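You operate a simulated robot arm through the tools that you are given. There is no shell and no other tool. Be economical: measure what you need, move in short steps, check, and stop when the job is done.

Carry out the task below with a simulated two-armed robot. There is one attempt and no reset: what you move stays moved.

Task
Wipe the two dirty rings clean, then peg them by size.
Fine: the small and the middle ring on the long tray; use the grey cloth on that tray and lay it back where it lay; each peg is marked with a size. What is to be rubbed or washed off counts as gone when no trace of it is left.

Only the result counts: the job must be done as asked and must still hold three seconds after the hand-in. Knocking over, shifting, dropping, spilling or breaking anything else fails it. Flat cloth is picked up by pressing the open fingertips on it (5 to 10 N) and closing them slowly along it; thin cloth reads only 2 to 8 mm in the jaws.

Robot
Two 7-joint arms with two-finger parallel grippers on one trunk, on a base that drives. Base frame: it is fixed to the floor where the robot stands at the start and does not move with it; the origin is under the middle of the robot, x ahead of it, y to its left, z up; the surface under the hand at the start is at about z = 0.92. Lengths are in m, angles in rad, forces in N, time in s.
The left shoulder is at the start at [0.08, 0.131, 0.947], the right one opposite. With the tool pointing down near the work surface each hand reaches from about 0.36 to 0.84 m from the robot's upright axis, wherever it stands, measured 20 degrees to its own side. Payload 1.57 kg a hand.
The TCP of each hand is the grasp point between the finger pads, 0.03 m short of the fingertips. In the tool frame z runs along the fingers and y along their closing line. The gripper opens to 0.11 m. The fingers are 0.024 m wide and 0.012 m thick; the gripper's body (0.048 by 0.112 m) begins 0.078 m behind the TCP.
Orientation is that of the tool frame in the base frame, as [roll, pitch, yaw] about the fixed x, y, z axes, in that order (R = Rz(yaw) Ry(pitch) Rx(roll)). With the fingers straight down and closing along the base's y, the tool's x points along the base's -x, its y along +y and its z along -z.

Tools
- The arms move only by the tool move_arm. It takes "left_steps", "right_steps" or both (then of equal length, played together; a hand with none holds still); each is a list of rows, each a list of 7 numbers: the shift along the base's x, y, z in m, then the turn, a rotation vector about the base's x, y, z in rad, then the opening in per cent of the stroke, from 0 (shut) to 100 (fully open). In form: [[tx, ty, tz, wx, wy, wz, fingers], ...]. A call has 1 to 12 rows; each row shifts and turns the commanded pose from where the row before left it. Rows are played at 5 a second. More than 0.05 m and 0.15 rad between two rows, or a gripper value outside its range, and nothing of the call is played. A pose out of reach is approached as far as the arm can. The call stops where the force on the tool passes 40 N (or 10 N more than at its start, if that is more) or the arm is blocked; 0.2 s more then pass. The fingers move at their own pace (about 0.108 m/s each) and stop on an object; they squeeze with about 42 N. The grip force told is the motor's: it shows also when the fingers shut on nothing. Time passes only in rows, and 0.2 s behind the last, so rows that do not move let the fingers close. It gives the time, the measured TCP pose, the force on the tool (base axes), the opening and the grip force at its end, in the units of the frame above (readings bear some noise), with the torque about the TCP (base axes, N m) and any sound that the robot's microphone picked up.
- Cameras (640 x 400 px; columns grow to the right, rows downward): "scene" is now at [-0.0543, 0.0505, 1.45]; the picture's right is [0.49, -0.87, 0.00], its down [-0.34, -0.19, -0.92] and it looks along [0.80, 0.45, -0.39] (base axes); focal length 266 px, centre (320, 200). "left" rides on the left gripper at [0.07, -0.016, -0.141] in its tool frame; the picture's right is [0.23, 0.97, 0.00], its down [-0.86, 0.20, -0.48] and it looks along [-0.47, 0.11, 0.88] (tool axes); focal length 222 px, centre (320, 200). "right" rides on the right gripper at [0.07, 0.016, -0.141] in its tool frame; the picture's right is [-0.23, 0.97, 0.00], its down [-0.86, -0.20, -0.48] and it looks along [-0.47, -0.11, 0.88] (tool axes); focal length 222 px, centre (320, 200). There is no depth. A picture from a camera that has moved, and an enlarged one, comes with that camera's place and axes in the base frame and with its lens. The place of the scene camera against the robot may be out by one fixed shift of up to 0.018 m in any direction.
- get_image(camera): a new picture of that camera. The clock stands still meanwhile.
- steer(legs): drives the robot by 1 to 6 legs, each [ahead, left, turn to the left] in m, m and rad, along the robot's own axes; the way and the turn of a leg run together, so that a leg with both is an arc; at most 1.5 m and 3.142 rad a leg. The arms and the cameras ride along, it lands a little off, and it stops where it bumps. It gives what a move gives.
- pan_tilt(pan, tilt): turns the head with the scene camera to pan (to the left, within 1.902 rad either way) and tilt (down, from -0.506 to 1.204), counted from straight ahead of the robot. It gives what a move gives.
- enlarge(camera, box): a new picture of the part [left, top, right, bottom] of that camera's present view, enlarged. The clock stands still meanwhile.
- sign_off(): hands the job in; it is judged then, once.

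Work in short steps. Places have to be worked out from the pictures, the camera data and where the tool is seen: move nearer, look again, correct. Check each grasp and each placing, and mend what went wrong. You have 120 turns and 88 pictures in all, those below and enlarged ones among them. Open the grippers and draw the arms clear of the work before you hand the job in, unless the task says otherwise; then end with one line.

The tools are called after ">>>" as a command line: name --argument value ..., lists and objects as JSON in quotes. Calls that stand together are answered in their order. move_arm: Moves the arms, as the interface text tells. Its arguments: {"type":"object","properties":{"left_steps":{"type":"array"},"right_steps":{"type":"array"}},"required":[]} The other tools are called the same way: steer (legs) drives the base; pan_tilt (pan, tilt) turns the head that bears the scene camera; get_image (camera) takes a picture; enlarge (camera, box) takes an enlarged picture of a part of a camera's view; sign_off () hands the job in.

At the start:

```text
t: 0.0
left_ee_pos: [0.3338, 0.3887, 1.2442]
left_orientation: [3.14, 0.0, 3.141]
left_force: [0.1, 0.1, 0.8]
left_ft_torque: [0.0, 0.0, -0.02]
left_grip_width: 0.11
left_finger_force: 0.1
right_ee_pos: [0.5114, -0.0336, 1.2746]
right_orientation: [3.141, 0.0, -3.142]
right_force: [0.0, 0.5, 0.1]
right_ft_torque: [0.02, -0.03, -0.04]
right_grip_width: 0.1101
right_finger_force: 0.0
robot x, y, heading: [0.0016, -0.0002, -0.004]
head pan, tilt: [0.51, 0.405]
```

scene: 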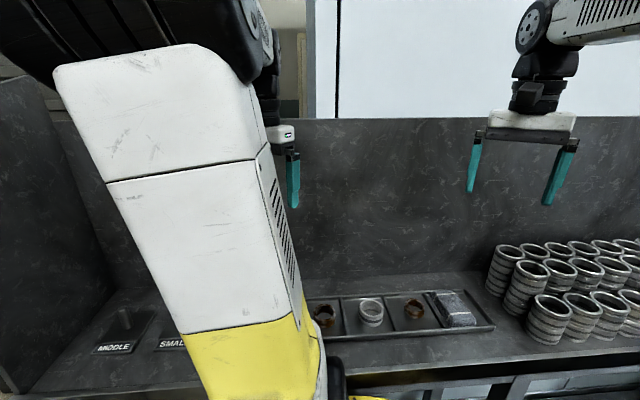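
right: 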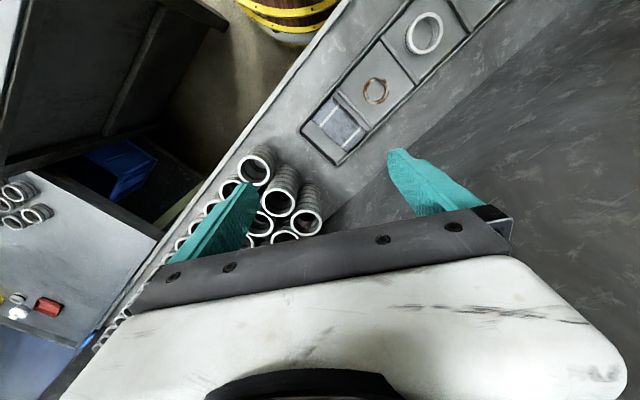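
left: 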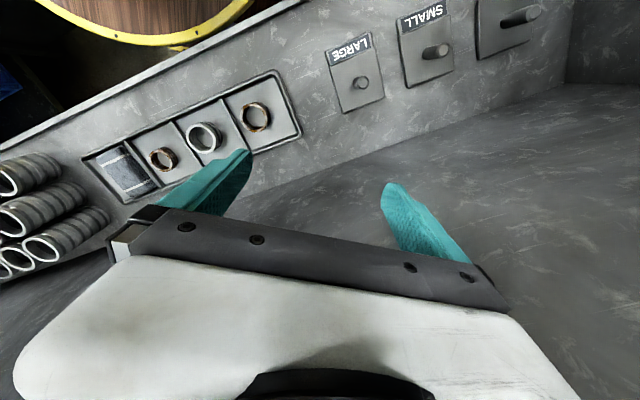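

The left view shows the tray (cloth and three rings) and three pegs, set in a row diagonal to me. I'll enlarge the left camera's view of the tray and the pegs.

>>> enlarge --camera "left" --box '[80, 60, 310, 204]'

>>> enlarge --camera "left" --box '[310, 0, 560, 156]'

```text
2.78 times, centred on (195, 132) of left
camera zoom: at [0.2654, 0.3706, 1.3853], right [-0.23, 0.97, 0.0], down [0.86, 0.2, 0.48], along [0.47, 0.11, -0.88], focal length 617 px, centre (667, 389)
```

zoom: 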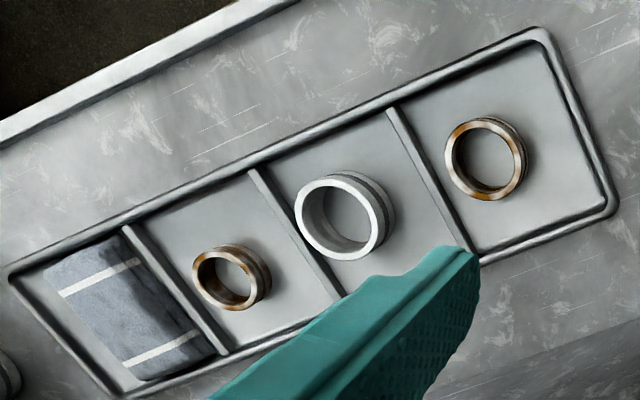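

```text
2.56 times, centred on (435, 78) of left
camera zoom: at [0.2654, 0.3706, 1.3853], right [-0.23, 0.97, 0.0], down [0.86, 0.2, 0.48], along [0.47, 0.11, -0.88], focal length 569 px, centre (26, 512)
```

zoom: 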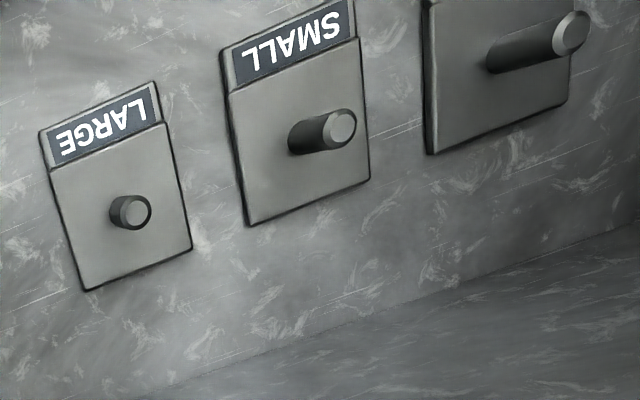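

The dirty rings are the small one (beside the cloth) and the middle one (at the far end of the tray), and the clean one is large. I'll turn the robot to face the counter squarely so that both arms reach it.

>>> steer --legs '[[0, 0, 0.5]]'

>>> pan_tilt --pan 0.0 --tilt 0.8

>>> get_image --camera "scene"

>>> get_image --camera "right"

>>> get_image --camera "left"

```text
t: 1.8
left_ee_pos: [0.1113, 0.4988, 1.2452]
left_orientation: [-3.141, 0.001, -2.65]
left_force: [-0.1, 0.5, -0.4]
left_ft_torque: [-0.01, -0.01, 0.0]
left_grip_width: 0.1101
left_finger_force: 0.0
right_ee_pos: [0.4649, 0.2126, 1.2736]
right_orientation: [-3.141, -0.001, -2.651]
right_force: [0.1, -0.3, 0.2]
right_ft_torque: [-0.05, 0.02, 0.0]
right_grip_width: 0.11
right_finger_force: 0.1
robot x, y, heading: [-0.0032, -0.0004, 0.497]
head pan, tilt: [0.51, 0.405]
```

```text
t: 2.7
left_ee_pos: [0.1127, 0.5003, 1.2454]
left_orientation: [3.14, -0.001, -2.648]
left_force: [-0.1, -0.1, 0.1]
left_ft_torque: [0.01, 0.01, 0.04]
left_grip_width: 0.1099
left_finger_force: 0.1
right_ee_pos: [0.4649, 0.2131, 1.273]
right_orientation: [3.14, 0.001, -2.648]
right_force: [-0.4, -0.3, -0.5]
right_ft_torque: [-0.03, -0.01, 0.03]
right_grip_width: 0.1099
right_finger_force: 0.0
robot x, y, heading: [-0.0015, -0.0002, 0.493]
head pan, tilt: [0.0, 0.799]
```

```text
82 pictures are left
camera scene: at [-0.0474, -0.0226, 1.4154], right [0.47, -0.88, 0.0], down [-0.63, -0.34, -0.7], along [0.61, 0.33, -0.72], focal length 266 px, centre (320, 200)
```

scene: 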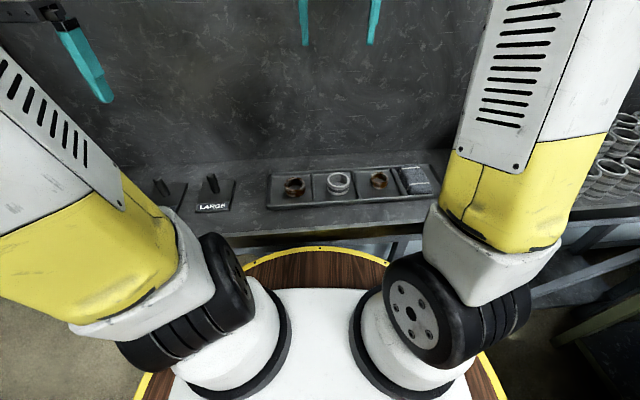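

```text
81 pictures are left
camera right: at [0.3965, 0.1942, 1.4155], right [-0.26, 0.97, 0.0], down [0.85, 0.23, 0.48], along [0.46, 0.12, -0.88], focal length 222 px, centre (320, 200)
```

right: 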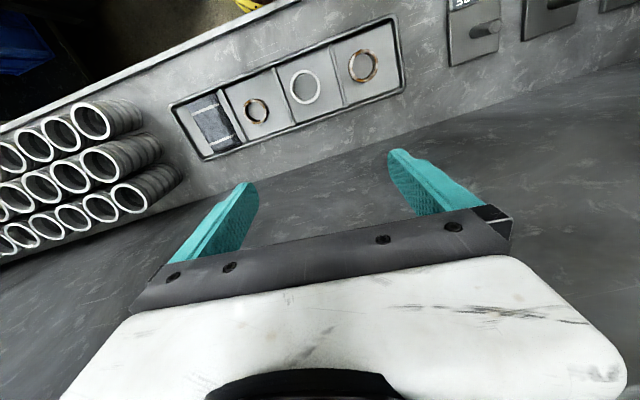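

```text
80 pictures are left
camera left: at [0.0583, 0.452, 1.3853], right [-0.66, 0.75, 0.0], down [0.66, 0.58, 0.48], along [0.36, 0.32, -0.88], focal length 222 px, centre (320, 200)
```

left: 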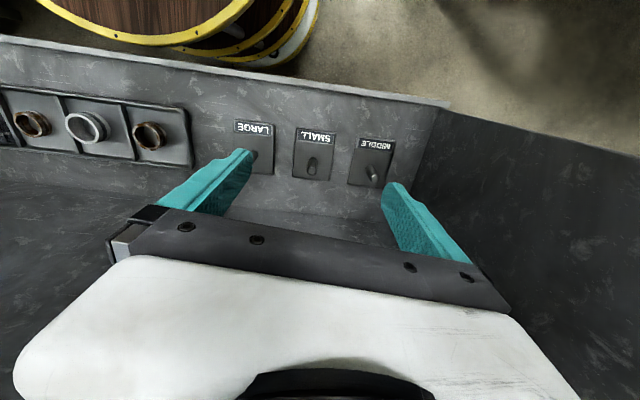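

The estimates agree: cloth about (0.534,-0.006), small ring (0.484,0.083), large ring (0.414,0.167), middle ring (0.353,0.262), with the row's normal at about 0.594 rad. I'll bring the right hand over the small ring for a closer look.

>>> move_arm --right_steps '[[0.005, -0.032, -0.035, 0, 0, 0.025, 100], [0.005, -0.032, -0.035, 0, 0, 0.025, 100], [0.005, -0.033, -0.035, 0, 0, 0.025, 100], [0.004, -0.033, -0.035, 0, 0, 0.025, 100], [0, 0, -0.04, 0, 0, 0, 100], [0, 0, 0, 0, 0, 0, 100]]'

>>> get_image --camera "right"

```text
t: 4.1
left_ee_pos: [0.1121, 0.4998, 1.2444]
left_orientation: [-3.141, 0.0, -2.649]
left_force: [0.0, -0.2, -0.6]
left_ft_torque: [0.0, 0.0, 0.0]
left_grip_width: 0.1099
left_finger_force: 0.1
right_ee_pos: [0.4835, 0.0801, 1.0932]
right_orientation: [-3.141, 0.001, -2.548]
right_force: [0.1, 0.8, -0.1]
right_ft_torque: [-0.01, 0.0, -0.02]
right_grip_width: 0.1099
right_finger_force: 0.1
robot x, y, heading: [-0.0004, 0.0016, 0.493]
head pan, tilt: [0.0, 0.799]
```

```text
79 pictures are left
camera right: at [0.4166, 0.0552, 1.2349], right [-0.36, 0.93, 0.0], down [0.82, 0.31, 0.48], along [0.45, 0.17, -0.88], focal length 222 px, centre (320, 200)
```

right: 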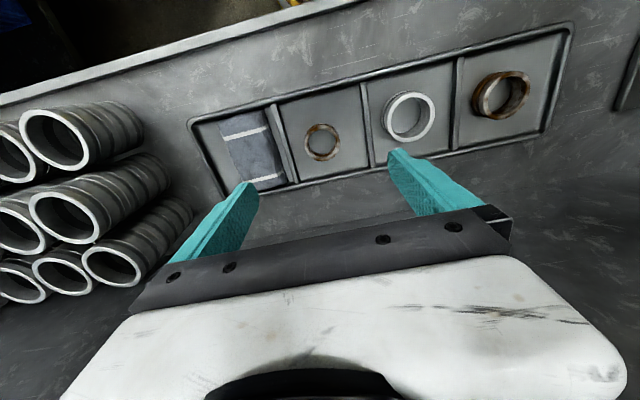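

The small ring lies where I reckoned, at (0.486,0.084). I'll zoom in on the tray for dirt and sizes.

>>> enlarge --camera "right" --box '[200, 80, 360, 180]'

>>> enlarge --camera "right" --box '[370, 50, 562, 170]'

```text
4.00 times, centred on (280, 130) of right
camera zoom: at [0.4166, 0.0552, 1.2349], right [-0.36, 0.93, 0.0], down [0.82, 0.31, 0.48], along [0.45, 0.17, -0.88], focal length 888 px, centre (480, 480)
```

zoom: 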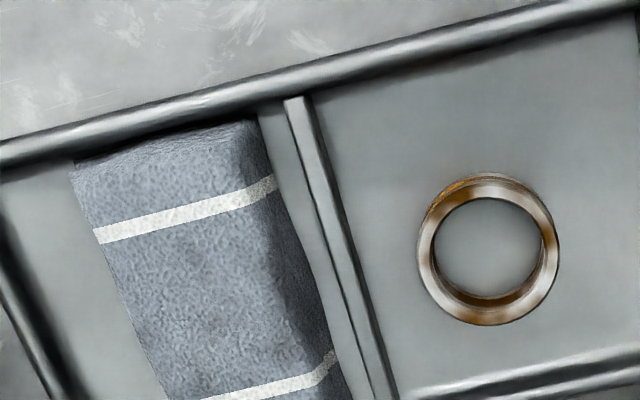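

```text
3.33 times, centred on (466, 110) of right
camera zoom: at [0.4166, 0.0552, 1.2349], right [-0.36, 0.93, 0.0], down [0.82, 0.31, 0.48], along [0.45, 0.17, -0.88], focal length 740 px, centre (-167, 500)
```

zoom: 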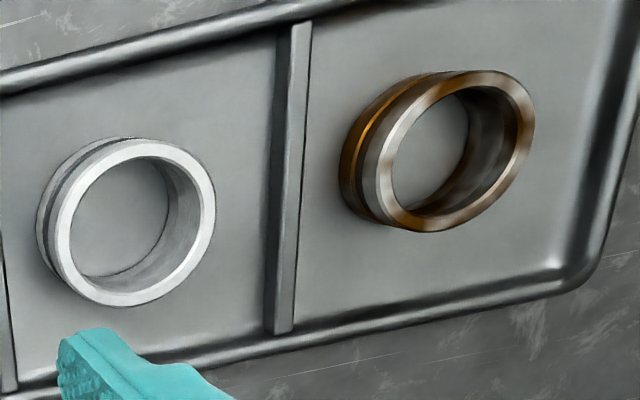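

The cloth is a folded pad and the ring dirt covers the rim and the inner and outer walls. I'll move the right hand above the cloth at about (0.532,0.0), staying well above it, and check the gap to the tubes.

>>> move_arm --right_steps '[[0.016, -0.027, -0.01, 0, 0, 0, 60], [0.016, -0.027, -0.01, 0, 0, 0, 60], [0.0165, -0.026, -0.01, 0, 0, 0, 60], [0, 0, -0.01, 0, 0, 0, 60], [0, 0, 0, 0, 0, 0, 60]]'

>>> get_image --camera "right"

>>> pan_tilt --pan -0.4 --tilt 0.8

>>> get_image --camera "scene"

```text
t: 5.3
left_ee_pos: [0.1121, 0.4998, 1.2457]
left_orientation: [3.141, 0.001, -2.648]
left_force: [0.2, -0.4, 0.1]
left_ft_torque: [0.03, -0.02, 0.01]
left_grip_width: 0.1099
left_finger_force: 0.0
right_ee_pos: [0.5343, 0.0021, 1.0542]
right_orientation: [-3.141, 0.0, -2.549]
right_force: [0.9, -0.8, -0.2]
right_ft_torque: [-0.04, 0.0, 0.0]
right_grip_width: 0.0662
right_finger_force: 0.1
robot x, y, heading: [-0.0018, 0.0032, 0.495]
head pan, tilt: [0.0, 0.799]
```

```text
76 pictures are left
camera right: at [0.4673, -0.0236, 1.1954], right [-0.36, 0.93, 0.0], down [0.82, 0.31, 0.48], along [0.45, 0.17, -0.88], focal length 222 px, centre (320, 200)
```

right: 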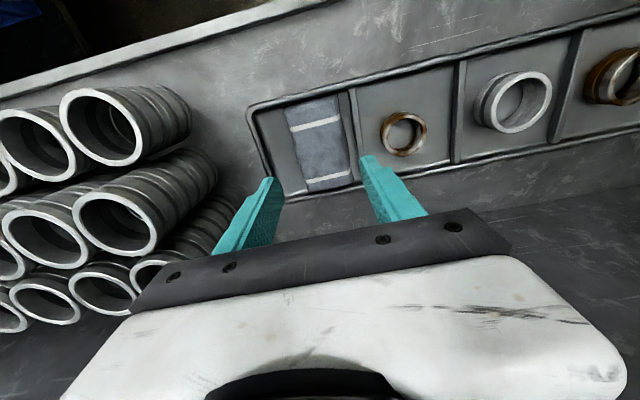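

```text
t: 6.2
left_ee_pos: [0.1117, 0.4992, 1.2448]
left_orientation: [-3.141, 0.002, -2.645]
left_force: [0.1, -0.7, 0.1]
left_ft_torque: [0.02, 0.02, -0.01]
left_grip_width: 0.11
left_finger_force: 0.1
right_ee_pos: [0.5333, 0.0025, 1.0542]
right_orientation: [3.141, 0.0, -2.547]
right_force: [0.1, 0.6, 0.0]
right_ft_torque: [-0.01, 0.0, -0.02]
right_grip_width: 0.0662
right_finger_force: 0.0
robot x, y, heading: [0.0002, -0.0036, 0.495]
head pan, tilt: [-0.4, 0.799]
```

```text
75 pictures are left
camera scene: at [-0.0382, -0.0533, 1.4154], right [0.09, -1.0, 0.0], down [-0.71, -0.07, -0.7], along [0.69, 0.07, -0.72], focal length 266 px, centre (320, 200)
```

scene: 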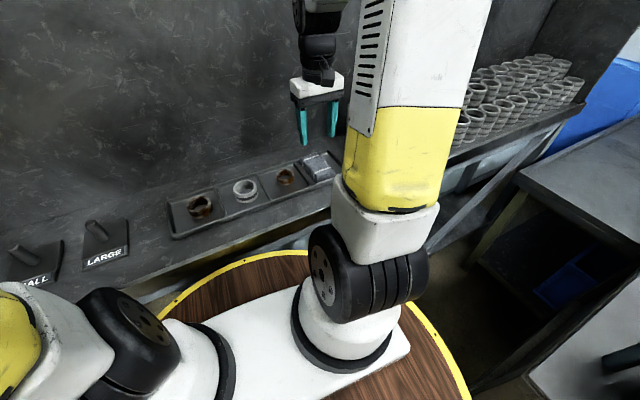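

The pad measures about 108 by 57 mm, centred near (0.535,0.002) and squared to the row, and the tubes are clear. I'll lower the right hand with the tips about 44 mm apart, stopping just above the pad.

>>> move_arm --right_steps '[[0, 0, -0.025, 0, 0, 0, 40], [0, 0, -0.025, 0, 0, 0, 40], [0, 0, -0.02, 0, 0, 0, 40], [0, 0, -0.005, 0, 0, 0, 40], [0, 0, 0, 0, 0, 0, 40]]'

>>> enlarge --camera "right" --box '[200, 60, 440, 210]'

```text
t: 7.4
left_ee_pos: [0.1115, 0.4998, 1.2448]
left_orientation: [-3.14, 0.0, -2.648]
left_force: [0.3, -0.2, 0.3]
left_ft_torque: [0.01, 0.02, -0.01]
left_grip_width: 0.1102
left_finger_force: 0.1
right_ee_pos: [0.5319, 0.002, 0.9799]
right_orientation: [3.141, 0.002, -2.548]
right_force: [-2.1, -1.4, 11.6]
right_ft_torque: [-0.04, 0.08, -0.07]
right_grip_width: 0.0438
right_finger_force: 0.0
robot x, y, heading: [-0.0009, 0.0003, 0.49]
head pan, tilt: [-0.4, 0.799]
```

```text
2.67 times, centred on (320, 135) of right
camera zoom: at [0.4658, -0.0236, 1.1211], right [-0.36, 0.93, 0.0], down [0.82, 0.31, 0.48], along [0.45, 0.17, -0.88], focal length 592 px, centre (320, 373)
```

zoom: 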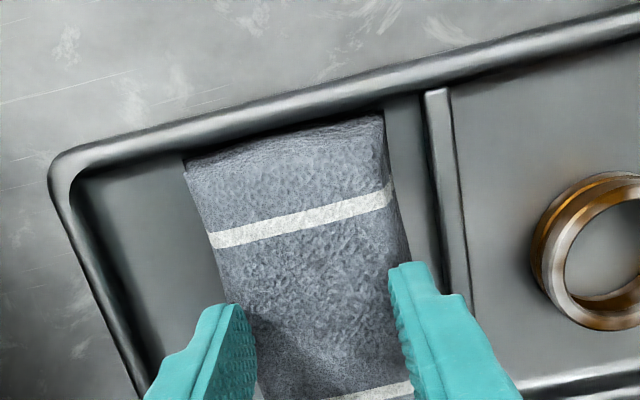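

The tips touch the pad (11.6 N), centred on it between the stripes. I'll ease up by 1 mm, then close slowly along it.

>>> move_arm --right_steps '[[0, 0, -0.0005, 0, 0, 0, 36], [0, 0, 0, 0, 0, 0, 32], [0, 0, 0, 0, 0, 0, 28], [0, 0, 0, 0, 0, 0, 24], [0, 0, 0, 0, 0, 0, 20], [0, 0, 0, 0, 0, 0, 16], [0, 0, 0, 0, 0, 0, 12], [0, 0, 0, 0, 0, 0, 8], [0, 0, 0, 0, 0, 0, 4], [0, 0, 0, 0, 0, 0, 0], [0, 0, 0, 0, 0, 0, 0], [0, 0, 0, 0, 0, 0, 0]]'

>>> get_image --camera "right"

```text
t: 10.0
left_ee_pos: [0.1108, 0.4991, 1.2444]
left_orientation: [-3.141, 0.001, -2.646]
left_force: [0.1, 0.6, 0.4]
left_ft_torque: [0.0, 0.0, 0.03]
left_grip_width: 0.1102
left_finger_force: 0.1
right_ee_pos: [0.532, 0.0037, 0.9794]
right_orientation: [-3.141, 0.001, -2.548]
right_force: [-1.9, 1.8, 27.5]
right_ft_torque: [0.07, 0.04, 0.02]
right_grip_width: 0.0
right_finger_force: 20.8
robot x, y, heading: [0.0008, 0.0, 0.492]
head pan, tilt: [-0.4, 0.799]
```

```text
73 pictures are left
camera right: at [0.4656, -0.0227, 1.1208], right [-0.36, 0.93, 0.0], down [0.82, 0.31, 0.48], along [0.45, 0.17, -0.88], focal length 222 px, centre (320, 200)
```

right: 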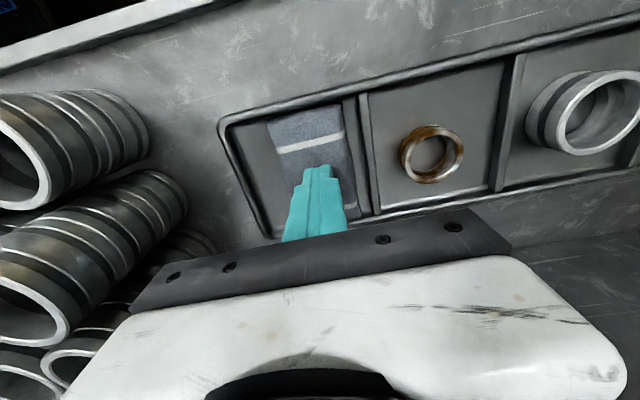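

It shut on nothing, and the press rose to 27 N, above the 5 to 10 N window. I'll rise, reopen to about 33 mm and touch down lightly.

>>> move_arm --right_steps '[[0, 0, 0.006, 0, 0, 0, 0], [0, 0, 0, 0, 0, 0, 32], [0, 0, 0, 0, 0, 0, 32], [0, 0, -0.004, 0, 0, 0, 32], [0, 0, 0, 0, 0, 0, 32]]'

```text
t: 11.2
left_ee_pos: [0.1119, 0.5003, 1.2445]
left_orientation: [-3.141, -0.003, -2.647]
left_force: [0.1, 0.3, 0.6]
left_ft_torque: [0.0, 0.0, -0.01]
left_grip_width: 0.1102
left_finger_force: 0.1
right_ee_pos: [0.5326, 0.0028, 0.9806]
right_orientation: [3.14, -0.001, -2.548]
right_force: [0.1, 0.6, -0.3]
right_ft_torque: [0.02, 0.03, -0.03]
right_grip_width: 0.0352
right_finger_force: 0.1
robot x, y, heading: [0.0014, 0.0024, 0.495]
head pan, tilt: [-0.4, 0.799]
```

No contact yet at this height, so I go down 1 mm at a time to reach roughly 7 N.

>>> move_arm --right_steps '[[0, 0, -0.001, 0, 0, 0, 32], [0, 0, 0, 0, 0, 0, 32]]'

```text
t: 11.8
left_ee_pos: [0.1112, 0.4993, 1.2451]
left_orientation: [3.141, -0.001, -2.648]
left_force: [0.1, 0.4, 0.1]
left_ft_torque: [-0.03, 0.02, -0.01]
left_grip_width: 0.1099
left_finger_force: 0.0
right_ee_pos: [0.5323, 0.0031, 0.9815]
right_orientation: [-3.141, 0.0, -2.549]
right_force: [0.3, 0.2, 0.4]
right_ft_torque: [-0.01, 0.01, 0.05]
right_grip_width: 0.0355
right_finger_force: 0.0
robot x, y, heading: [-0.0033, 0.0035, 0.493]
head pan, tilt: [-0.4, 0.799]
```

>>> move_arm --right_steps '[[0, 0, -0.0012, 0, 0, 0, 32], [0, 0, 0, 0, 0, 0, 32]]'

```text
t: 12.4
left_ee_pos: [0.1109, 0.499, 1.2449]
left_orientation: [-3.141, 0.0, -2.649]
left_force: [0.0, 0.3, 0.2]
left_ft_torque: [0.01, 0.0, -0.04]
left_grip_width: 0.11
left_finger_force: 0.0
right_ee_pos: [0.5331, 0.0028, 0.9796]
right_orientation: [3.142, 0.001, -2.547]
right_force: [-4.3, 0.0, 20.8]
right_ft_torque: [0.03, 0.19, -0.02]
right_grip_width: 0.0355
right_finger_force: 0.0
robot x, y, heading: [0.0002, 0.0047, 0.495]
head pan, tilt: [-0.4, 0.799]
```

The contact is stiff: 20.8 N after 1.2 mm. I'll back off 0.7 mm to get near 7 N.

>>> move_arm --right_steps '[[0, 0, 0.0007, 0, 0, 0, 32], [0, 0, 0, 0, 0, 0, 32]]'

```text
t: 13.0
left_ee_pos: [0.1109, 0.5006, 1.2444]
left_orientation: [-3.141, -0.001, -2.646]
left_force: [0.5, 0.4, 0.7]
left_ft_torque: [0.0, 0.01, 0.03]
left_grip_width: 0.11
left_finger_force: 0.1
right_ee_pos: [0.534, 0.0025, 0.9792]
right_orientation: [-3.14, 0.0, -2.549]
right_force: [0.3, 0.3, 19.8]
right_ft_torque: [0.0, -0.02, -0.02]
right_grip_width: 0.0353
right_finger_force: 0.1
robot x, y, heading: [-0.0005, -0.0015, 0.49]
head pan, tilt: [-0.4, 0.799]
```

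>>> move_arm --right_steps '[[0, 0, 0.0007, 0, 0, 0, 32], [0, 0, 0, 0, 0, 0, 32]]'

```text
t: 13.6
left_ee_pos: [0.1111, 0.5005, 1.2448]
left_orientation: [3.141, 0.0, -2.648]
left_force: [0.4, -0.4, 0.3]
left_ft_torque: [-0.01, 0.0, -0.02]
left_grip_width: 0.1102
left_finger_force: 0.0
right_ee_pos: [0.5339, 0.0011, 0.9797]
right_orientation: [3.141, 0.0, -2.548]
right_force: [3.5, -0.2, 10.3]
right_ft_torque: [0.03, -0.12, -0.01]
right_grip_width: 0.0351
right_finger_force: 0.1
robot x, y, heading: [0.0012, 0.0013, 0.496]
head pan, tilt: [-0.4, 0.799]
```

The press is now about 10 N. One more small rise of 0.3 mm, then I close slowly in 2 per cent steps.

>>> move_arm --right_steps '[[0, 0, 0.0003, 0, 0, 0, 30], [0, 0, 0, 0, 0, 0, 27], [0, 0, 0, 0, 0, 0, 24], [0, 0, 0, 0, 0, 0, 21], [0, 0, 0, 0, 0, 0, 18], [0, 0, 0, 0, 0, 0, 15], [0, 0, 0, 0, 0, 0, 12], [0, 0, 0, 0, 0, 0, 9], [0, 0, 0, 0, 0, 0, 6], [0, 0, 0, 0, 0, 0, 3], [0, 0, 0, 0, 0, 0, 0], [0, 0, 0, 0, 0, 0, 0]]'

```text
t: 16.2
left_ee_pos: [0.1119, 0.5001, 1.2453]
left_orientation: [-3.141, 0.0, -2.648]
left_force: [0.0, 0.9, 1.1]
left_ft_torque: [0.02, 0.0, -0.01]
left_grip_width: 0.1099
left_finger_force: 0.2
right_ee_pos: [0.5335, 0.0035, 0.9792]
right_orientation: [-3.141, -0.001, -2.55]
right_force: [0.3, -0.2, 3.2]
right_ft_torque: [0.0, -0.01, -0.04]
right_grip_width: 0.0002
right_finger_force: 20.9
robot x, y, heading: [-0.0008, -0.0023, 0.498]
head pan, tilt: [-0.4, 0.799]
```

It shut on nothing again, and the press had fallen to 3 N by the end. I'll reopen in place to see what the press is now.

>>> move_arm --right_steps '[[0, 0, 0.002, 0, 0, 0, 28], [0, 0, 0, 0, 0, 0, 28], [0, 0, -0.0022, 0, 0, 0, 28], [0, 0, 0, 0, 0, 0, 28], [0, 0, 0, 0, 0, 0, 28]]'

>>> enlarge --camera "right" --box '[200, 80, 440, 230]'

```text
t: 17.4
left_ee_pos: [0.1133, 0.4991, 1.2449]
left_orientation: [-3.141, -0.001, -2.648]
left_force: [0.2, 0.1, 0.7]
left_ft_torque: [0.03, 0.0, 0.0]
left_grip_width: 0.11
left_finger_force: 0.1
right_ee_pos: [0.5316, 0.0032, 0.9798]
right_orientation: [-3.141, 0.0, -2.548]
right_force: [-0.9, 0.0, -0.4]
right_ft_torque: [0.0, 0.02, -0.01]
right_grip_width: 0.0307
right_finger_force: 0.0
robot x, y, heading: [0.0019, -0.0021, 0.492]
head pan, tilt: [-0.4, 0.799]
```

```text
2.67 times, centred on (320, 155) of right
camera zoom: at [0.466, -0.0225, 1.122], right [-0.36, 0.93, 0.0], down [0.82, 0.31, 0.48], along [0.45, 0.17, -0.88], focal length 592 px, centre (320, 320)
```

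zoom: 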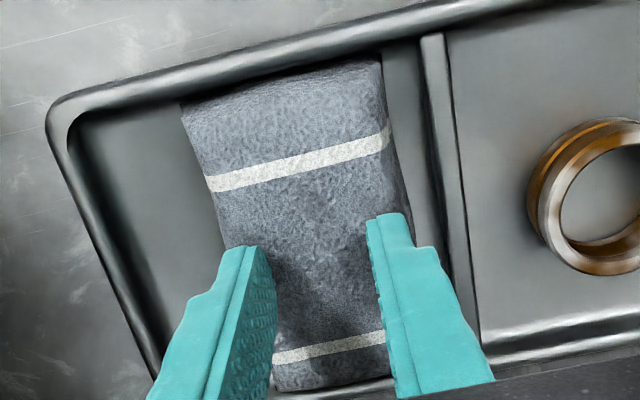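

No press now, with the pad centred between the tips. I'll go down 0.6 mm and read again.

>>> move_arm --right_steps '[[0, 0, -0.0006, 0, 0, 0, 28], [0, 0, 0, 0, 0, 0, 28], [0, 0, 0, 0, 0, 0, 28]]'

```text
t: 18.2
left_ee_pos: [0.1123, 0.4997, 1.2455]
left_orientation: [-3.139, 0.0, -2.647]
left_force: [0.1, -0.2, 0.1]
left_ft_torque: [-0.02, 0.03, 0.01]
left_grip_width: 0.1099
left_finger_force: 0.0
right_ee_pos: [0.5328, 0.004, 0.9793]
right_orientation: [3.14, 0.0, -2.548]
right_force: [-0.6, -0.2, 2.7]
right_ft_torque: [-0.02, 0.02, -0.01]
right_grip_width: 0.0309
right_finger_force: 0.0
robot x, y, heading: [-0.0025, -0.0021, 0.494]
head pan, tilt: [-0.4, 0.799]
```

Now 2.7 N. Another 0.4 mm should bring it into the window.

>>> move_arm --right_steps '[[0, 0, -0.0004, 0, 0, 0, 28], [0, 0, 0, 0, 0, 0, 28], [0, 0, 0, 0, 0, 0, 28]]'

```text
t: 19.0
left_ee_pos: [0.1119, 0.4986, 1.246]
left_orientation: [3.141, 0.001, -2.646]
left_force: [-0.7, -0.4, 0.1]
left_ft_torque: [-0.05, -0.06, 0.0]
left_grip_width: 0.1098
left_finger_force: 0.0
right_ee_pos: [0.5323, 0.0035, 0.9802]
right_orientation: [-3.14, -0.001, -2.548]
right_force: [-1.8, 1.5, 8.1]
right_ft_torque: [0.05, 0.06, 0.01]
right_grip_width: 0.0308
right_finger_force: 0.1
robot x, y, heading: [-0.0027, 0.002, 0.494]
head pan, tilt: [-0.4, 0.799]
```

The press is 8.1 N, so I close now in 3 per cent steps.

>>> move_arm --right_steps '[[0, 0, 0, 0, 0, 0, 25], [0, 0, 0, 0, 0, 0, 22], [0, 0, 0, 0, 0, 0, 19], [0, 0, 0, 0, 0, 0, 16], [0, 0, 0, 0, 0, 0, 13], [0, 0, 0, 0, 0, 0, 10], [0, 0, 0, 0, 0, 0, 7], [0, 0, 0, 0, 0, 0, 4], [0, 0, 0, 0, 0, 0, 1], [0, 0, 0, 0, 0, 0, 0]]'

```text
t: 21.2
left_ee_pos: [0.1109, 0.4984, 1.2451]
left_orientation: [-3.141, -0.001, -2.649]
left_force: [0.2, -0.6, 0.1]
left_ft_torque: [0.0, 0.02, -0.01]
left_grip_width: 0.11
left_finger_force: 0.0
right_ee_pos: [0.5329, 0.0033, 0.9799]
right_orientation: [3.141, -0.001, -2.548]
right_force: [-1.1, 0.7, 11.8]
right_ft_torque: [-0.01, 0.03, 0.0]
right_grip_width: 0.0
right_finger_force: 21.1
robot x, y, heading: [0.0027, -0.0, 0.49]
head pan, tilt: [-0.4, 0.799]
```

It fails even at the right force, so the pad (top at z≈0.949, about 25 mm thick) has to be gripped by its sides. I'll rise, open to 66 mm, shift 1.5 mm away from the divider and go down beside it.

>>> move_arm --right_steps '[[0, 0, 0.015, 0, 0, 0, 0], [0.001, -0.0015, 0, 0, 0, 0, 61], [0, 0, 0, 0, 0, 0, 61], [0, 0, -0.01, 0, 0, 0, 61], [0, 0, -0.004, 0, 0, 0, 61], [0, 0, 0, 0, 0, 0, 61]]'

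>>> enlarge --camera "right" --box '[200, 80, 440, 230]'

```text
t: 22.6
left_ee_pos: [0.1119, 0.4992, 1.2448]
left_orientation: [-3.141, 0.001, -2.647]
left_force: [0.5, -0.7, 0.9]
left_ft_torque: [-0.03, 0.0, 0.0]
left_grip_width: 0.1098
left_finger_force: 0.0
right_ee_pos: [0.5337, 0.001, 0.9793]
right_orientation: [3.141, 0.0, -2.549]
right_force: [0.2, 0.0, 0.2]
right_ft_torque: [0.01, 0.02, 0.03]
right_grip_width: 0.067
right_finger_force: 0.0
robot x, y, heading: [0.0006, 0.0019, 0.496]
head pan, tilt: [-0.4, 0.799]
```

```text
2.67 times, centred on (320, 155) of right
camera zoom: at [0.4668, -0.0244, 1.1213], right [-0.36, 0.93, 0.0], down [0.82, 0.31, 0.48], along [0.45, 0.17, -0.88], focal length 592 px, centre (320, 320)
```

zoom: 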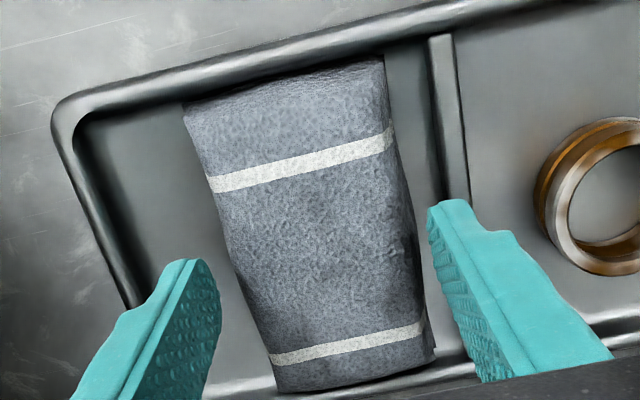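

The fingers straddle the pad evenly. I'll descend in 4 mm steps alongside it.

>>> move_arm --right_steps '[[0, 0, -0.004, 0, 0, 0, 61], [0, 0, -0.004, 0, 0, 0, 61], [0, 0, -0.004, 0, 0, 0, 61], [0, 0, 0, 0, 0, 0, 61]]'

>>> enlarge --camera "right" --box '[200, 80, 440, 230]'

```text
t: 23.6
left_ee_pos: [0.1113, 0.4997, 1.2448]
left_orientation: [-3.141, 0.0, -2.647]
left_force: [0.4, 0.1, -0.1]
left_ft_torque: [-0.01, 0.02, 0.0]
left_grip_width: 0.1098
left_finger_force: 0.0
right_ee_pos: [0.5339, 0.0016, 0.9684]
right_orientation: [-3.141, 0.002, -2.548]
right_force: [1.1, 0.7, 0.5]
right_ft_torque: [0.0, -0.01, -0.02]
right_grip_width: 0.0671
right_finger_force: 0.0
robot x, y, heading: [0.0007, 0.0013, 0.494]
head pan, tilt: [-0.4, 0.799]
```

```text
2.67 times, centred on (320, 155) of right
camera zoom: at [0.4673, -0.0243, 1.1098], right [-0.36, 0.93, 0.0], down [0.82, 0.31, 0.48], along [0.45, 0.17, -0.88], focal length 592 px, centre (320, 320)
```

zoom: 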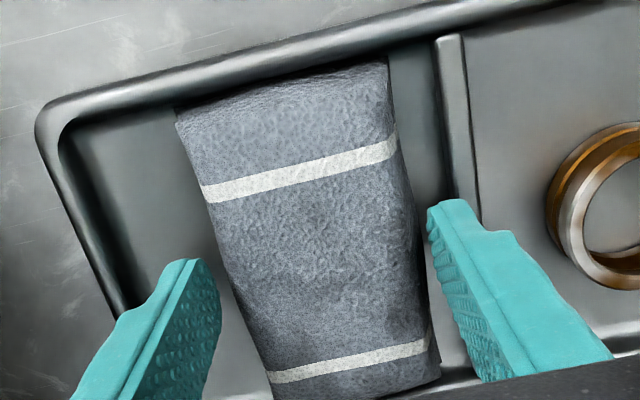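

No contact; the tips are at 0.938, about 11 mm below the pad's top. I'll go 4 mm lower and close slowly on the sides.

>>> move_arm --right_steps '[[0, 0, -0.002, 0, 0, 0, 61], [0, 0, -0.002, 0, 0, 0, 61], [0, 0, 0, 0, 0, 0, 54], [0, 0, 0, 0, 0, 0, 48], [0, 0, 0, 0, 0, 0, 42], [0, 0, 0, 0, 0, 0, 36], [0, 0, 0, 0, 0, 0, 30], [0, 0, 0, 0, 0, 0, 24], [0, 0, 0, 0, 0, 0, 24]]'

>>> enlarge --camera "right" --box '[200, 80, 440, 230]'

```text
t: 25.2
left_ee_pos: [0.1091, 0.5002, 1.2454]
left_orientation: [-3.14, 0.001, -2.648]
left_force: [0.0, 0.1, -0.4]
left_ft_torque: [0.02, -0.01, 0.0]
left_grip_width: 0.1098
left_finger_force: 0.1
right_ee_pos: [0.5326, 0.0028, 0.9658]
right_orientation: [-3.141, 0.0, -2.546]
right_force: [-7.1, -1.3, 14.0]
right_ft_torque: [0.46, 0.56, 0.18]
right_grip_width: 0.0636
right_finger_force: 41.9
robot x, y, heading: [0.005, -0.0006, 0.494]
head pan, tilt: [-0.4, 0.799]
stopped in row 7 (right hand): the force on the tool passed its limit at 41 N (the readings are from after the stop); the commanded pose is now the measured one
```

```text
2.67 times, centred on (320, 155) of right
camera zoom: at [0.4663, -0.0229, 1.1073], right [-0.36, 0.93, 0.0], down [0.82, 0.31, 0.48], along [0.45, 0.17, -0.88], focal length 592 px, centre (320, 320)
```

zoom: 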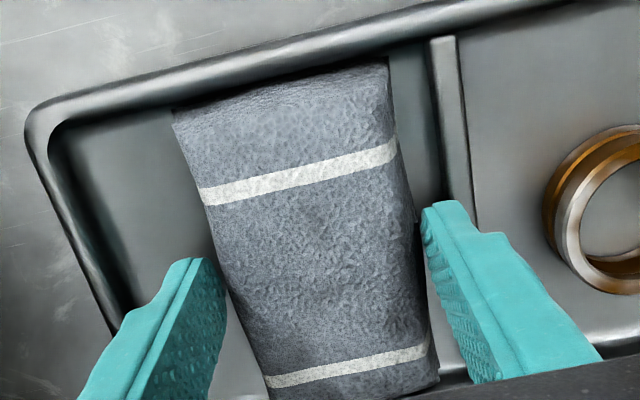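

The fingers stopped on the pad at 63.6 mm with full grip, touching the tray floor slightly. I'll lift a few mm to see whether the pad comes along.

>>> move_arm --right_steps '[[0, 0, 0.002, 0, 0, 0, 24], [0, 0, 0.003, 0, 0, 0, 24], [0, 0, 0.005, 0, 0, 0, 24], [0, 0, 0, 0, 0, 0, 24]]'

>>> get_image --camera "right"

```text
t: 26.2
left_ee_pos: [0.1106, 0.5004, 1.2452]
left_orientation: [-3.141, 0.0, -2.647]
left_force: [0.0, 0.4, -0.4]
left_ft_torque: [0.02, 0.0, -0.02]
left_grip_width: 0.1096
left_finger_force: 0.1
right_ee_pos: [0.5339, 0.0039, 0.9759]
right_orientation: [3.14, 0.001, -2.547]
right_force: [-0.9, -0.6, -0.8]
right_ft_torque: [-0.06, 0.1, -0.09]
right_grip_width: 0.0639
right_finger_force: 42.3
robot x, y, heading: [-0.0019, 0.0005, 0.491]
head pan, tilt: [-0.4, 0.799]
```

```text
68 pictures are left
camera right: at [0.4668, -0.0221, 1.1167], right [-0.36, 0.93, 0.0], down [0.82, 0.31, 0.48], along [0.45, 0.17, -0.88], focal length 222 px, centre (320, 200)
```

right: 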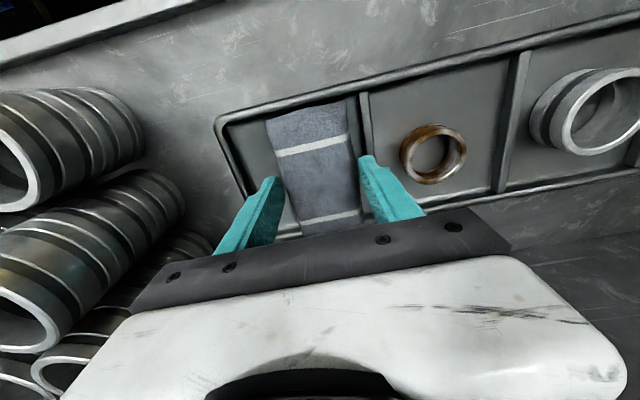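

The pad is firmly held as a block 64 mm wide. I'll lift it to z≈1.05 and look with the scene camera at how far it sticks out below the tips.

>>> move_arm --right_steps '[[0, 0, 0.02, 0, 0, 0, 24], [0, 0, 0.025, 0, 0, 0, 24], [0, 0, 0.025, 0, 0, 0, 24], [0, 0, 0, 0, 0, 0, 24]]'

>>> enlarge --camera "scene" --box '[240, 60, 400, 210]'

>>> get_image --camera "right"

```text
t: 27.2
left_ee_pos: [0.1113, 0.4997, 1.2462]
left_orientation: [3.141, 0.001, -2.648]
left_force: [-0.1, 0.1, 0.1]
left_ft_torque: [-0.02, 0.01, 0.0]
left_grip_width: 0.11
left_finger_force: 0.0
right_ee_pos: [0.5321, 0.0031, 1.0482]
right_orientation: [3.14, 0.003, -2.548]
right_force: [-0.1, 0.5, -0.6]
right_ft_torque: [0.04, 0.02, -0.04]
right_grip_width: 0.0635
right_finger_force: 42.5
robot x, y, heading: [0.002, 0.0012, 0.49]
head pan, tilt: [-0.4, 0.799]
```

```text
2.67 times, centred on (320, 135) of scene
camera zoom: at [-0.0382, -0.0532, 1.4154], right [0.09, -1.0, 0.0], down [-0.71, -0.07, -0.7], along [0.69, 0.07, -0.72], focal length 708 px, centre (320, 373)
```

zoom: 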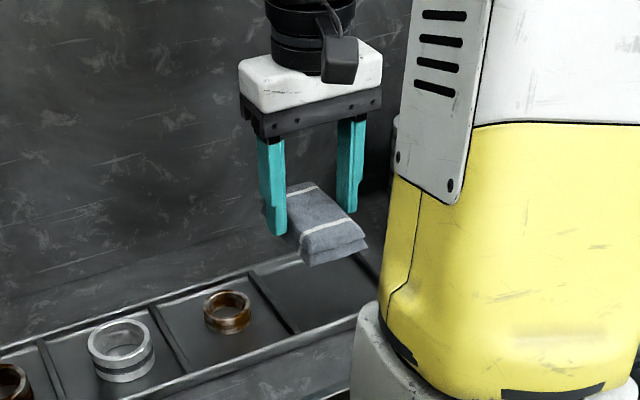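

```text
66 pictures are left
camera right: at [0.4654, -0.0231, 1.1884], right [-0.36, 0.93, 0.0], down [0.82, 0.31, 0.48], along [0.45, 0.17, -0.88], focal length 222 px, centre (320, 200)
```

right: 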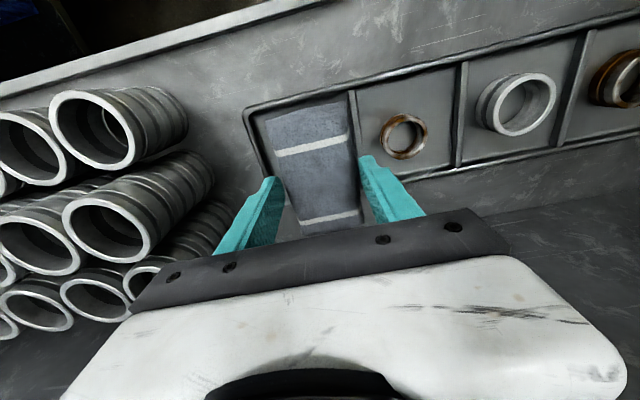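

The pad sticks out about 40 mm toward me ahead of the fingers, so I can rub with that overhang. I'll carry it so the overhang sits above the small ring.

>>> move_arm --right_steps '[[-0.007, 0.033, 0, 0, 0, 0, 24], [-0.006, 0.033, 0, 0, 0, 0, 24], [-0.006, 0.033, 0, 0, 0, 0, 24], [0, 0, -0.02, 0, 0, 0, 24], [0, 0, -0.015, 0, 0, 0, 24], [0, 0, 0, 0, 0, 0, 24]]'

>>> enlarge --camera "scene" --box '[220, 90, 380, 190]'

```text
t: 28.6
left_ee_pos: [0.1107, 0.4996, 1.246]
left_orientation: [-3.141, 0.001, -2.648]
left_force: [-0.1, -0.5, 0.4]
left_ft_torque: [-0.01, -0.01, 0.0]
left_grip_width: 0.1101
left_finger_force: 0.0
right_ee_pos: [0.5167, 0.1028, 1.0101]
right_orientation: [3.141, 0.002, -2.549]
right_force: [0.0, 0.3, -0.3]
right_ft_torque: [0.0, 0.01, -0.02]
right_grip_width: 0.0634
right_finger_force: 42.0
robot x, y, heading: [-0.0011, 0.002, 0.495]
head pan, tilt: [-0.4, 0.799]
```

```text
4.00 times, centred on (300, 140) of scene
camera zoom: at [-0.0382, -0.0532, 1.4154], right [0.09, -1.0, 0.0], down [-0.71, -0.07, -0.7], along [0.69, 0.07, -0.72], focal length 1063 px, centre (400, 440)
```

zoom: 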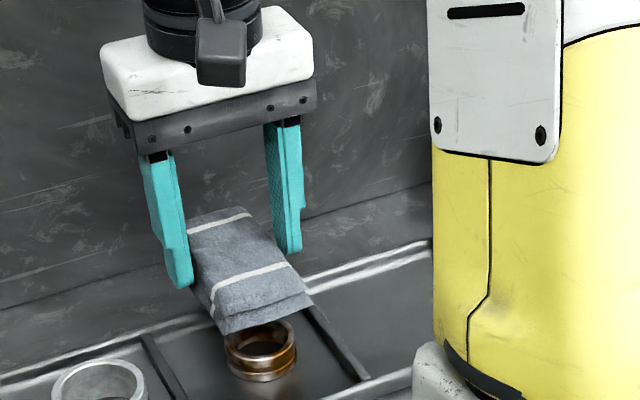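

The overhang is just above and slightly behind the ring. I'll shift 12 mm toward me and lower slowly to find contact.

>>> move_arm --right_steps '[[-0.007, -0.005, -0.005, 0, 0, 0, 24], [-0.003, -0.002, -0.005, 0, 0, 0, 24], [0, 0, -0.004, 0, 0, 0, 24], [0, 0, 0, 0, 0, 0, 24]]'

>>> enlarge --camera "scene" --box '[220, 90, 380, 190]'

```text
t: 29.6
left_ee_pos: [0.1111, 0.4993, 1.2459]
left_orientation: [-3.14, -0.002, -2.648]
left_force: [0.6, 0.0, -0.3]
left_ft_torque: [-0.02, 0.02, 0.0]
left_grip_width: 0.1097
left_finger_force: 0.0
right_ee_pos: [0.5046, 0.0968, 0.9958]
right_orientation: [3.141, 0.002, -2.549]
right_force: [-0.2, 0.2, 0.4]
right_ft_torque: [0.01, -0.01, -0.01]
right_grip_width: 0.0636
right_finger_force: 42.1
robot x, y, heading: [0.0008, -0.0019, 0.495]
head pan, tilt: [-0.4, 0.799]
```

```text
4.00 times, centred on (300, 140) of scene
camera zoom: at [-0.0382, -0.0532, 1.4154], right [0.09, -1.0, 0.0], down [-0.71, -0.07, -0.7], along [0.69, 0.07, -0.72], focal length 1063 px, centre (400, 440)
```

zoom: 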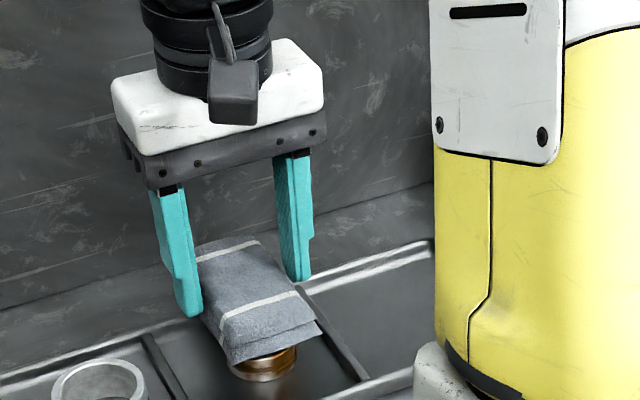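

The pad now covers the ring. I'll lower in small steps toward a light press.

>>> move_arm --right_steps '[[0, 0, -0.003, 0, 0, 0, 24], [0, 0, -0.003, 0, 0, 0, 24], [0, 0, -0.003, 0, 0, 0, 24], [0, 0, 0, 0, 0, 0, 24]]'

```text
t: 30.6
left_ee_pos: [0.1104, 0.501, 1.2439]
left_orientation: [3.14, 0.0, -2.648]
left_force: [1.0, 0.0, 0.1]
left_ft_torque: [0.0, 0.01, -0.01]
left_grip_width: 0.1102
left_finger_force: 0.0
right_ee_pos: [0.5051, 0.096, 0.9865]
right_orientation: [-3.141, 0.001, -2.549]
right_force: [-1.3, -0.1, -0.3]
right_ft_torque: [0.01, -0.03, -0.01]
right_grip_width: 0.0635
right_finger_force: 41.8
robot x, y, heading: [0.0031, 0.0005, 0.494]
head pan, tilt: [-0.4, 0.799]
```

>>> move_arm --right_steps '[[0, 0, -0.003, 0, 0, 0, 24], [0, 0, -0.002, 0, 0, 0, 24], [0, 0, -0.001, 0, 0, 0, 24], [0, 0, 0, 0, 0, 0, 24]]'

```text
t: 31.1
left_ee_pos: [0.1117, 0.5001, 1.245]
left_orientation: [3.14, 0.001, -2.646]
left_force: [0.8, -0.7, -0.4]
left_ft_torque: [0.02, 0.0, -0.01]
left_grip_width: 0.1101
left_finger_force: 0.1
right_ee_pos: [0.5053, 0.0957, 0.9866]
right_orientation: [-3.141, 0.005, -2.544]
right_force: [-4.3, -1.8, 10.4]
right_ft_torque: [-0.16, 0.33, -0.01]
right_grip_width: 0.0635
right_finger_force: 42.3
robot x, y, heading: [0.0006, 0.0005, 0.498]
head pan, tilt: [-0.4, 0.799]
stopped in row 2 (right hand): the force on the tool passed its limit at 44 N (the readings are from after the stop); the commanded pose is now the measured one
```

In contact at about 10 N. I'll rub with short strokes along both tray axes, then lift and look.

>>> move_arm --right_steps '[[-0.004, 0.006, 0, 0, 0, 0, 24], [-0.004, 0.006, 0, 0, 0, 0, 24], [0.004, -0.006, 0, 0, 0, 0, 24], [0.004, -0.006, 0, 0, 0, 0, 24], [0.004, -0.006, 0, 0, 0, 0, 24], [0.004, -0.006, 0, 0, 0, 0, 24], [-0.004, 0.006, 0, 0, 0, 0, 24], [-0.004, 0.006, 0, 0, 0, 0, 24], [0.006, 0.004, 0, 0, 0, 0, 24], [-0.006, -0.004, 0, 0, 0, 0, 24], [-0.006, -0.004, 0, 0, 0, 0, 24], [0.006, 0.004, 0, 0, 0, 0, 24]]'

>>> move_arm --right_steps '[[0, 0, 0.01, 0, 0, 0, 24], [0, 0, 0.02, 0, 0, 0, 24], [0.025, 0.017, 0.01, 0, 0, 0, 24], [0.025, 0.017, 0, 0, 0, 0, 24], [0, 0, 0, 0, 0, 0, 24]]'

>>> enlarge --camera "scene" --box '[220, 130, 348, 210]'

```text
t: 33.8
left_ee_pos: [0.1112, 0.4992, 1.2449]
left_orientation: [3.14, 0.001, -2.649]
left_force: [-0.3, 0.0, 0.9]
left_ft_torque: [-0.03, 0.0, 0.01]
left_grip_width: 0.1099
left_finger_force: 0.0
right_ee_pos: [0.5028, 0.0953, 0.985]
right_orientation: [3.141, 0.001, -2.549]
right_force: [-13.3, -5.8, 30.0]
right_ft_torque: [-0.31, 0.67, 0.04]
right_grip_width: 0.0636
right_finger_force: 41.9
robot x, y, heading: [-0.001, -0.0007, 0.49]
head pan, tilt: [-0.4, 0.799]
```

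```text
t: 35.0
left_ee_pos: [0.1114, 0.4988, 1.2453]
left_orientation: [-3.141, 0.0, -2.649]
left_force: [0.4, 0.5, -0.2]
left_ft_torque: [0.01, 0.01, 0.0]
left_grip_width: 0.1102
left_finger_force: 0.1
right_ee_pos: [0.556, 0.131, 1.0276]
right_orientation: [-3.141, 0.005, -2.549]
right_force: [0.0, 0.3, 0.1]
right_ft_torque: [0.0, -0.02, -0.04]
right_grip_width: 0.0637
right_finger_force: 42.1
robot x, y, heading: [-0.0009, 0.0026, 0.493]
head pan, tilt: [-0.4, 0.799]
```

```text
5.00 times, centred on (284, 170) of scene
camera zoom: at [-0.0383, -0.0533, 1.4154], right [0.09, -1.0, 0.0], down [-0.71, -0.07, -0.7], along [0.69, 0.07, -0.72], focal length 1328 px, centre (500, 350)
```

zoom: 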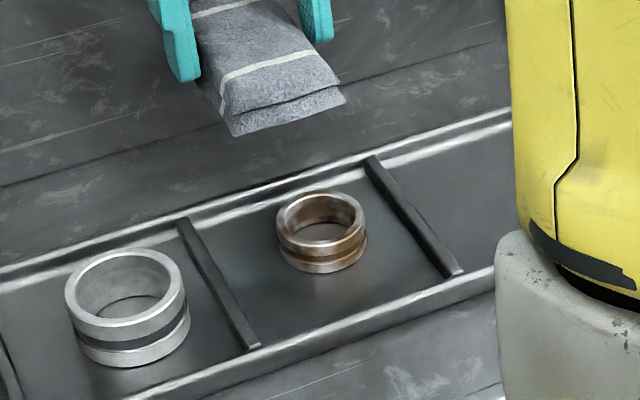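

The dirt has faded a great deal over the whole ring, and the ring barely moved. I'll return and rub more.

>>> move_arm --right_steps '[[-0.025, -0.017, 0, 0, 0, 0, 24], [-0.027, -0.018, -0.01, 0, 0, 0, 24], [0, 0, -0.02, 0, 0, 0, 24], [0, 0, -0.008, 0, 0, 0, 24], [0, 0, -0.0025, 0, 0, 0, 24], [0, 0, 0, 0, 0, 0, 24]]'

```text
t: 36.4
left_ee_pos: [0.1117, 0.4998, 1.2445]
left_orientation: [-3.14, -0.001, -2.648]
left_force: [0.2, 0.0, -0.1]
left_ft_torque: [-0.03, -0.06, -0.01]
left_grip_width: 0.1099
left_finger_force: 0.0
right_ee_pos: [0.5046, 0.0928, 0.986]
right_orientation: [3.14, 0.008, -2.549]
right_force: [-1.3, -0.6, 16.0]
right_ft_torque: [-0.07, 0.07, 0.01]
right_grip_width: 0.0635
right_finger_force: 42.5
robot x, y, heading: [0.0017, 0.0001, 0.489]
head pan, tilt: [-0.4, 0.799]
```

The press is 16 N, good for rubbing. I'll run two sets of strokes and then lift to look.

>>> move_arm --right_steps '[[-0.004, 0.006, 0, 0, 0, 0, 24], [-0.004, 0.006, 0, 0, 0, 0, 24], [0.004, -0.006, 0, 0, 0, 0, 24], [0.004, -0.006, 0, 0, 0, 0, 24], [0.004, -0.006, 0, 0, 0, 0, 24], [0.004, -0.006, 0, 0, 0, 0, 24], [-0.004, 0.006, 0, 0, 0, 0, 24], [-0.004, 0.006, 0, 0, 0, 0, 24], [-0.004, 0.006, 0, 0, 0, 0, 24], [-0.004, 0.006, 0, 0, 0, 0, 24], [0.004, -0.006, 0, 0, 0, 0, 24], [0.004, -0.006, 0, 0, 0, 0, 24]]'

>>> move_arm --right_steps '[[0.006, 0.004, 0, 0, 0, 0, 24], [-0.006, -0.004, 0, 0, 0, 0, 24], [-0.006, -0.004, 0, 0, 0, 0, 24], [0.006, 0.004, 0, 0, 0, 0, 24], [0.006, 0.004, 0, 0, 0, 0, 24], [-0.006, -0.004, 0, 0, 0, 0, 24], [-0.004, 0.006, 0, 0, 0, 0, 24], [-0.004, 0.006, 0, 0, 0, 0, 24], [0.004, -0.006, 0, 0, 0, 0, 24], [0.004, -0.006, 0, 0, 0, 0, 24], [0.004, -0.006, 0, 0, 0, 0, 24], [-0.004, 0.006, 0, 0, 0, 0, 24]]'

>>> move_arm --right_steps '[[0, 0, 0.01, 0, 0, 0, 24], [0, 0, 0.02, 0, 0, 0, 24], [0.025, 0.017, 0.01, 0, 0, 0, 24], [0.025, 0.017, 0, 0, 0, 0, 24], [0, 0, 0, 0, 0, 0, 24]]'

>>> enlarge --camera "scene" --box '[220, 130, 348, 210]'

```text
t: 39.0
left_ee_pos: [0.1112, 0.4999, 1.2458]
left_orientation: [-3.141, 0.0, -2.649]
left_force: [-0.7, -0.4, 0.6]
left_ft_torque: [0.0, 0.01, 0.0]
left_grip_width: 0.1102
left_finger_force: 0.0
right_ee_pos: [0.5039, 0.0952, 0.9862]
right_orientation: [-3.141, 0.004, -2.546]
right_force: [-2.0, 2.7, 6.6]
right_ft_torque: [0.1, 0.08, -0.01]
right_grip_width: 0.0637
right_finger_force: 41.7
robot x, y, heading: [-0.0004, -0.0006, 0.497]
head pan, tilt: [-0.4, 0.799]
```

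```text
t: 41.5
left_ee_pos: [0.1114, 0.4982, 1.2444]
left_orientation: [-3.141, -0.001, -2.649]
left_force: [-0.6, 0.5, -0.3]
left_ft_torque: [0.03, 0.03, -0.01]
left_grip_width: 0.1096
left_finger_force: 0.0
right_ee_pos: [0.5049, 0.0919, 0.9849]
right_orientation: [-3.14, 0.005, -2.55]
right_force: [4.4, -5.1, 14.3]
right_ft_torque: [-0.14, -0.14, -0.04]
right_grip_width: 0.0636
right_finger_force: 41.6
robot x, y, heading: [-0.0034, 0.0004, 0.495]
head pan, tilt: [-0.4, 0.799]
```

```text
t: 42.8
left_ee_pos: [0.1123, 0.4995, 1.2442]
left_orientation: [-3.141, -0.001, -2.647]
left_force: [-1.3, 0.2, 1.0]
left_ft_torque: [0.01, -0.03, 0.0]
left_grip_width: 0.1098
left_finger_force: 0.1
right_ee_pos: [0.5539, 0.1296, 1.024]
right_orientation: [3.141, 0.004, -2.548]
right_force: [0.1, 0.5, -0.4]
right_ft_torque: [-0.02, -0.01, 0.03]
right_grip_width: 0.0635
right_finger_force: 42.2
robot x, y, heading: [-0.0045, -0.0017, 0.496]
head pan, tilt: [-0.4, 0.799]
```

```text
5.00 times, centred on (284, 170) of scene
camera zoom: at [-0.0383, -0.0533, 1.4154], right [0.09, -1.0, 0.0], down [-0.71, -0.07, -0.7], along [0.69, 0.07, -0.72], focal length 1328 px, centre (500, 350)
```

zoom: 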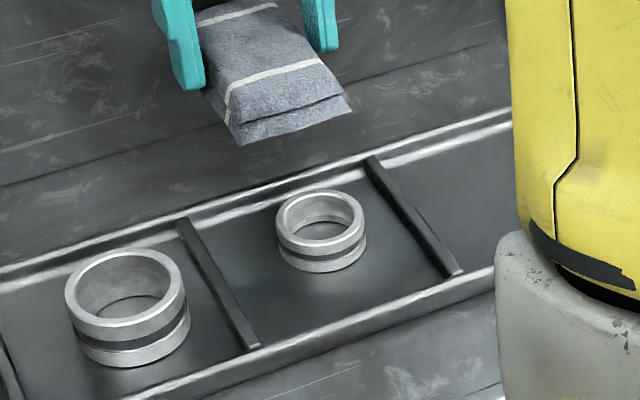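

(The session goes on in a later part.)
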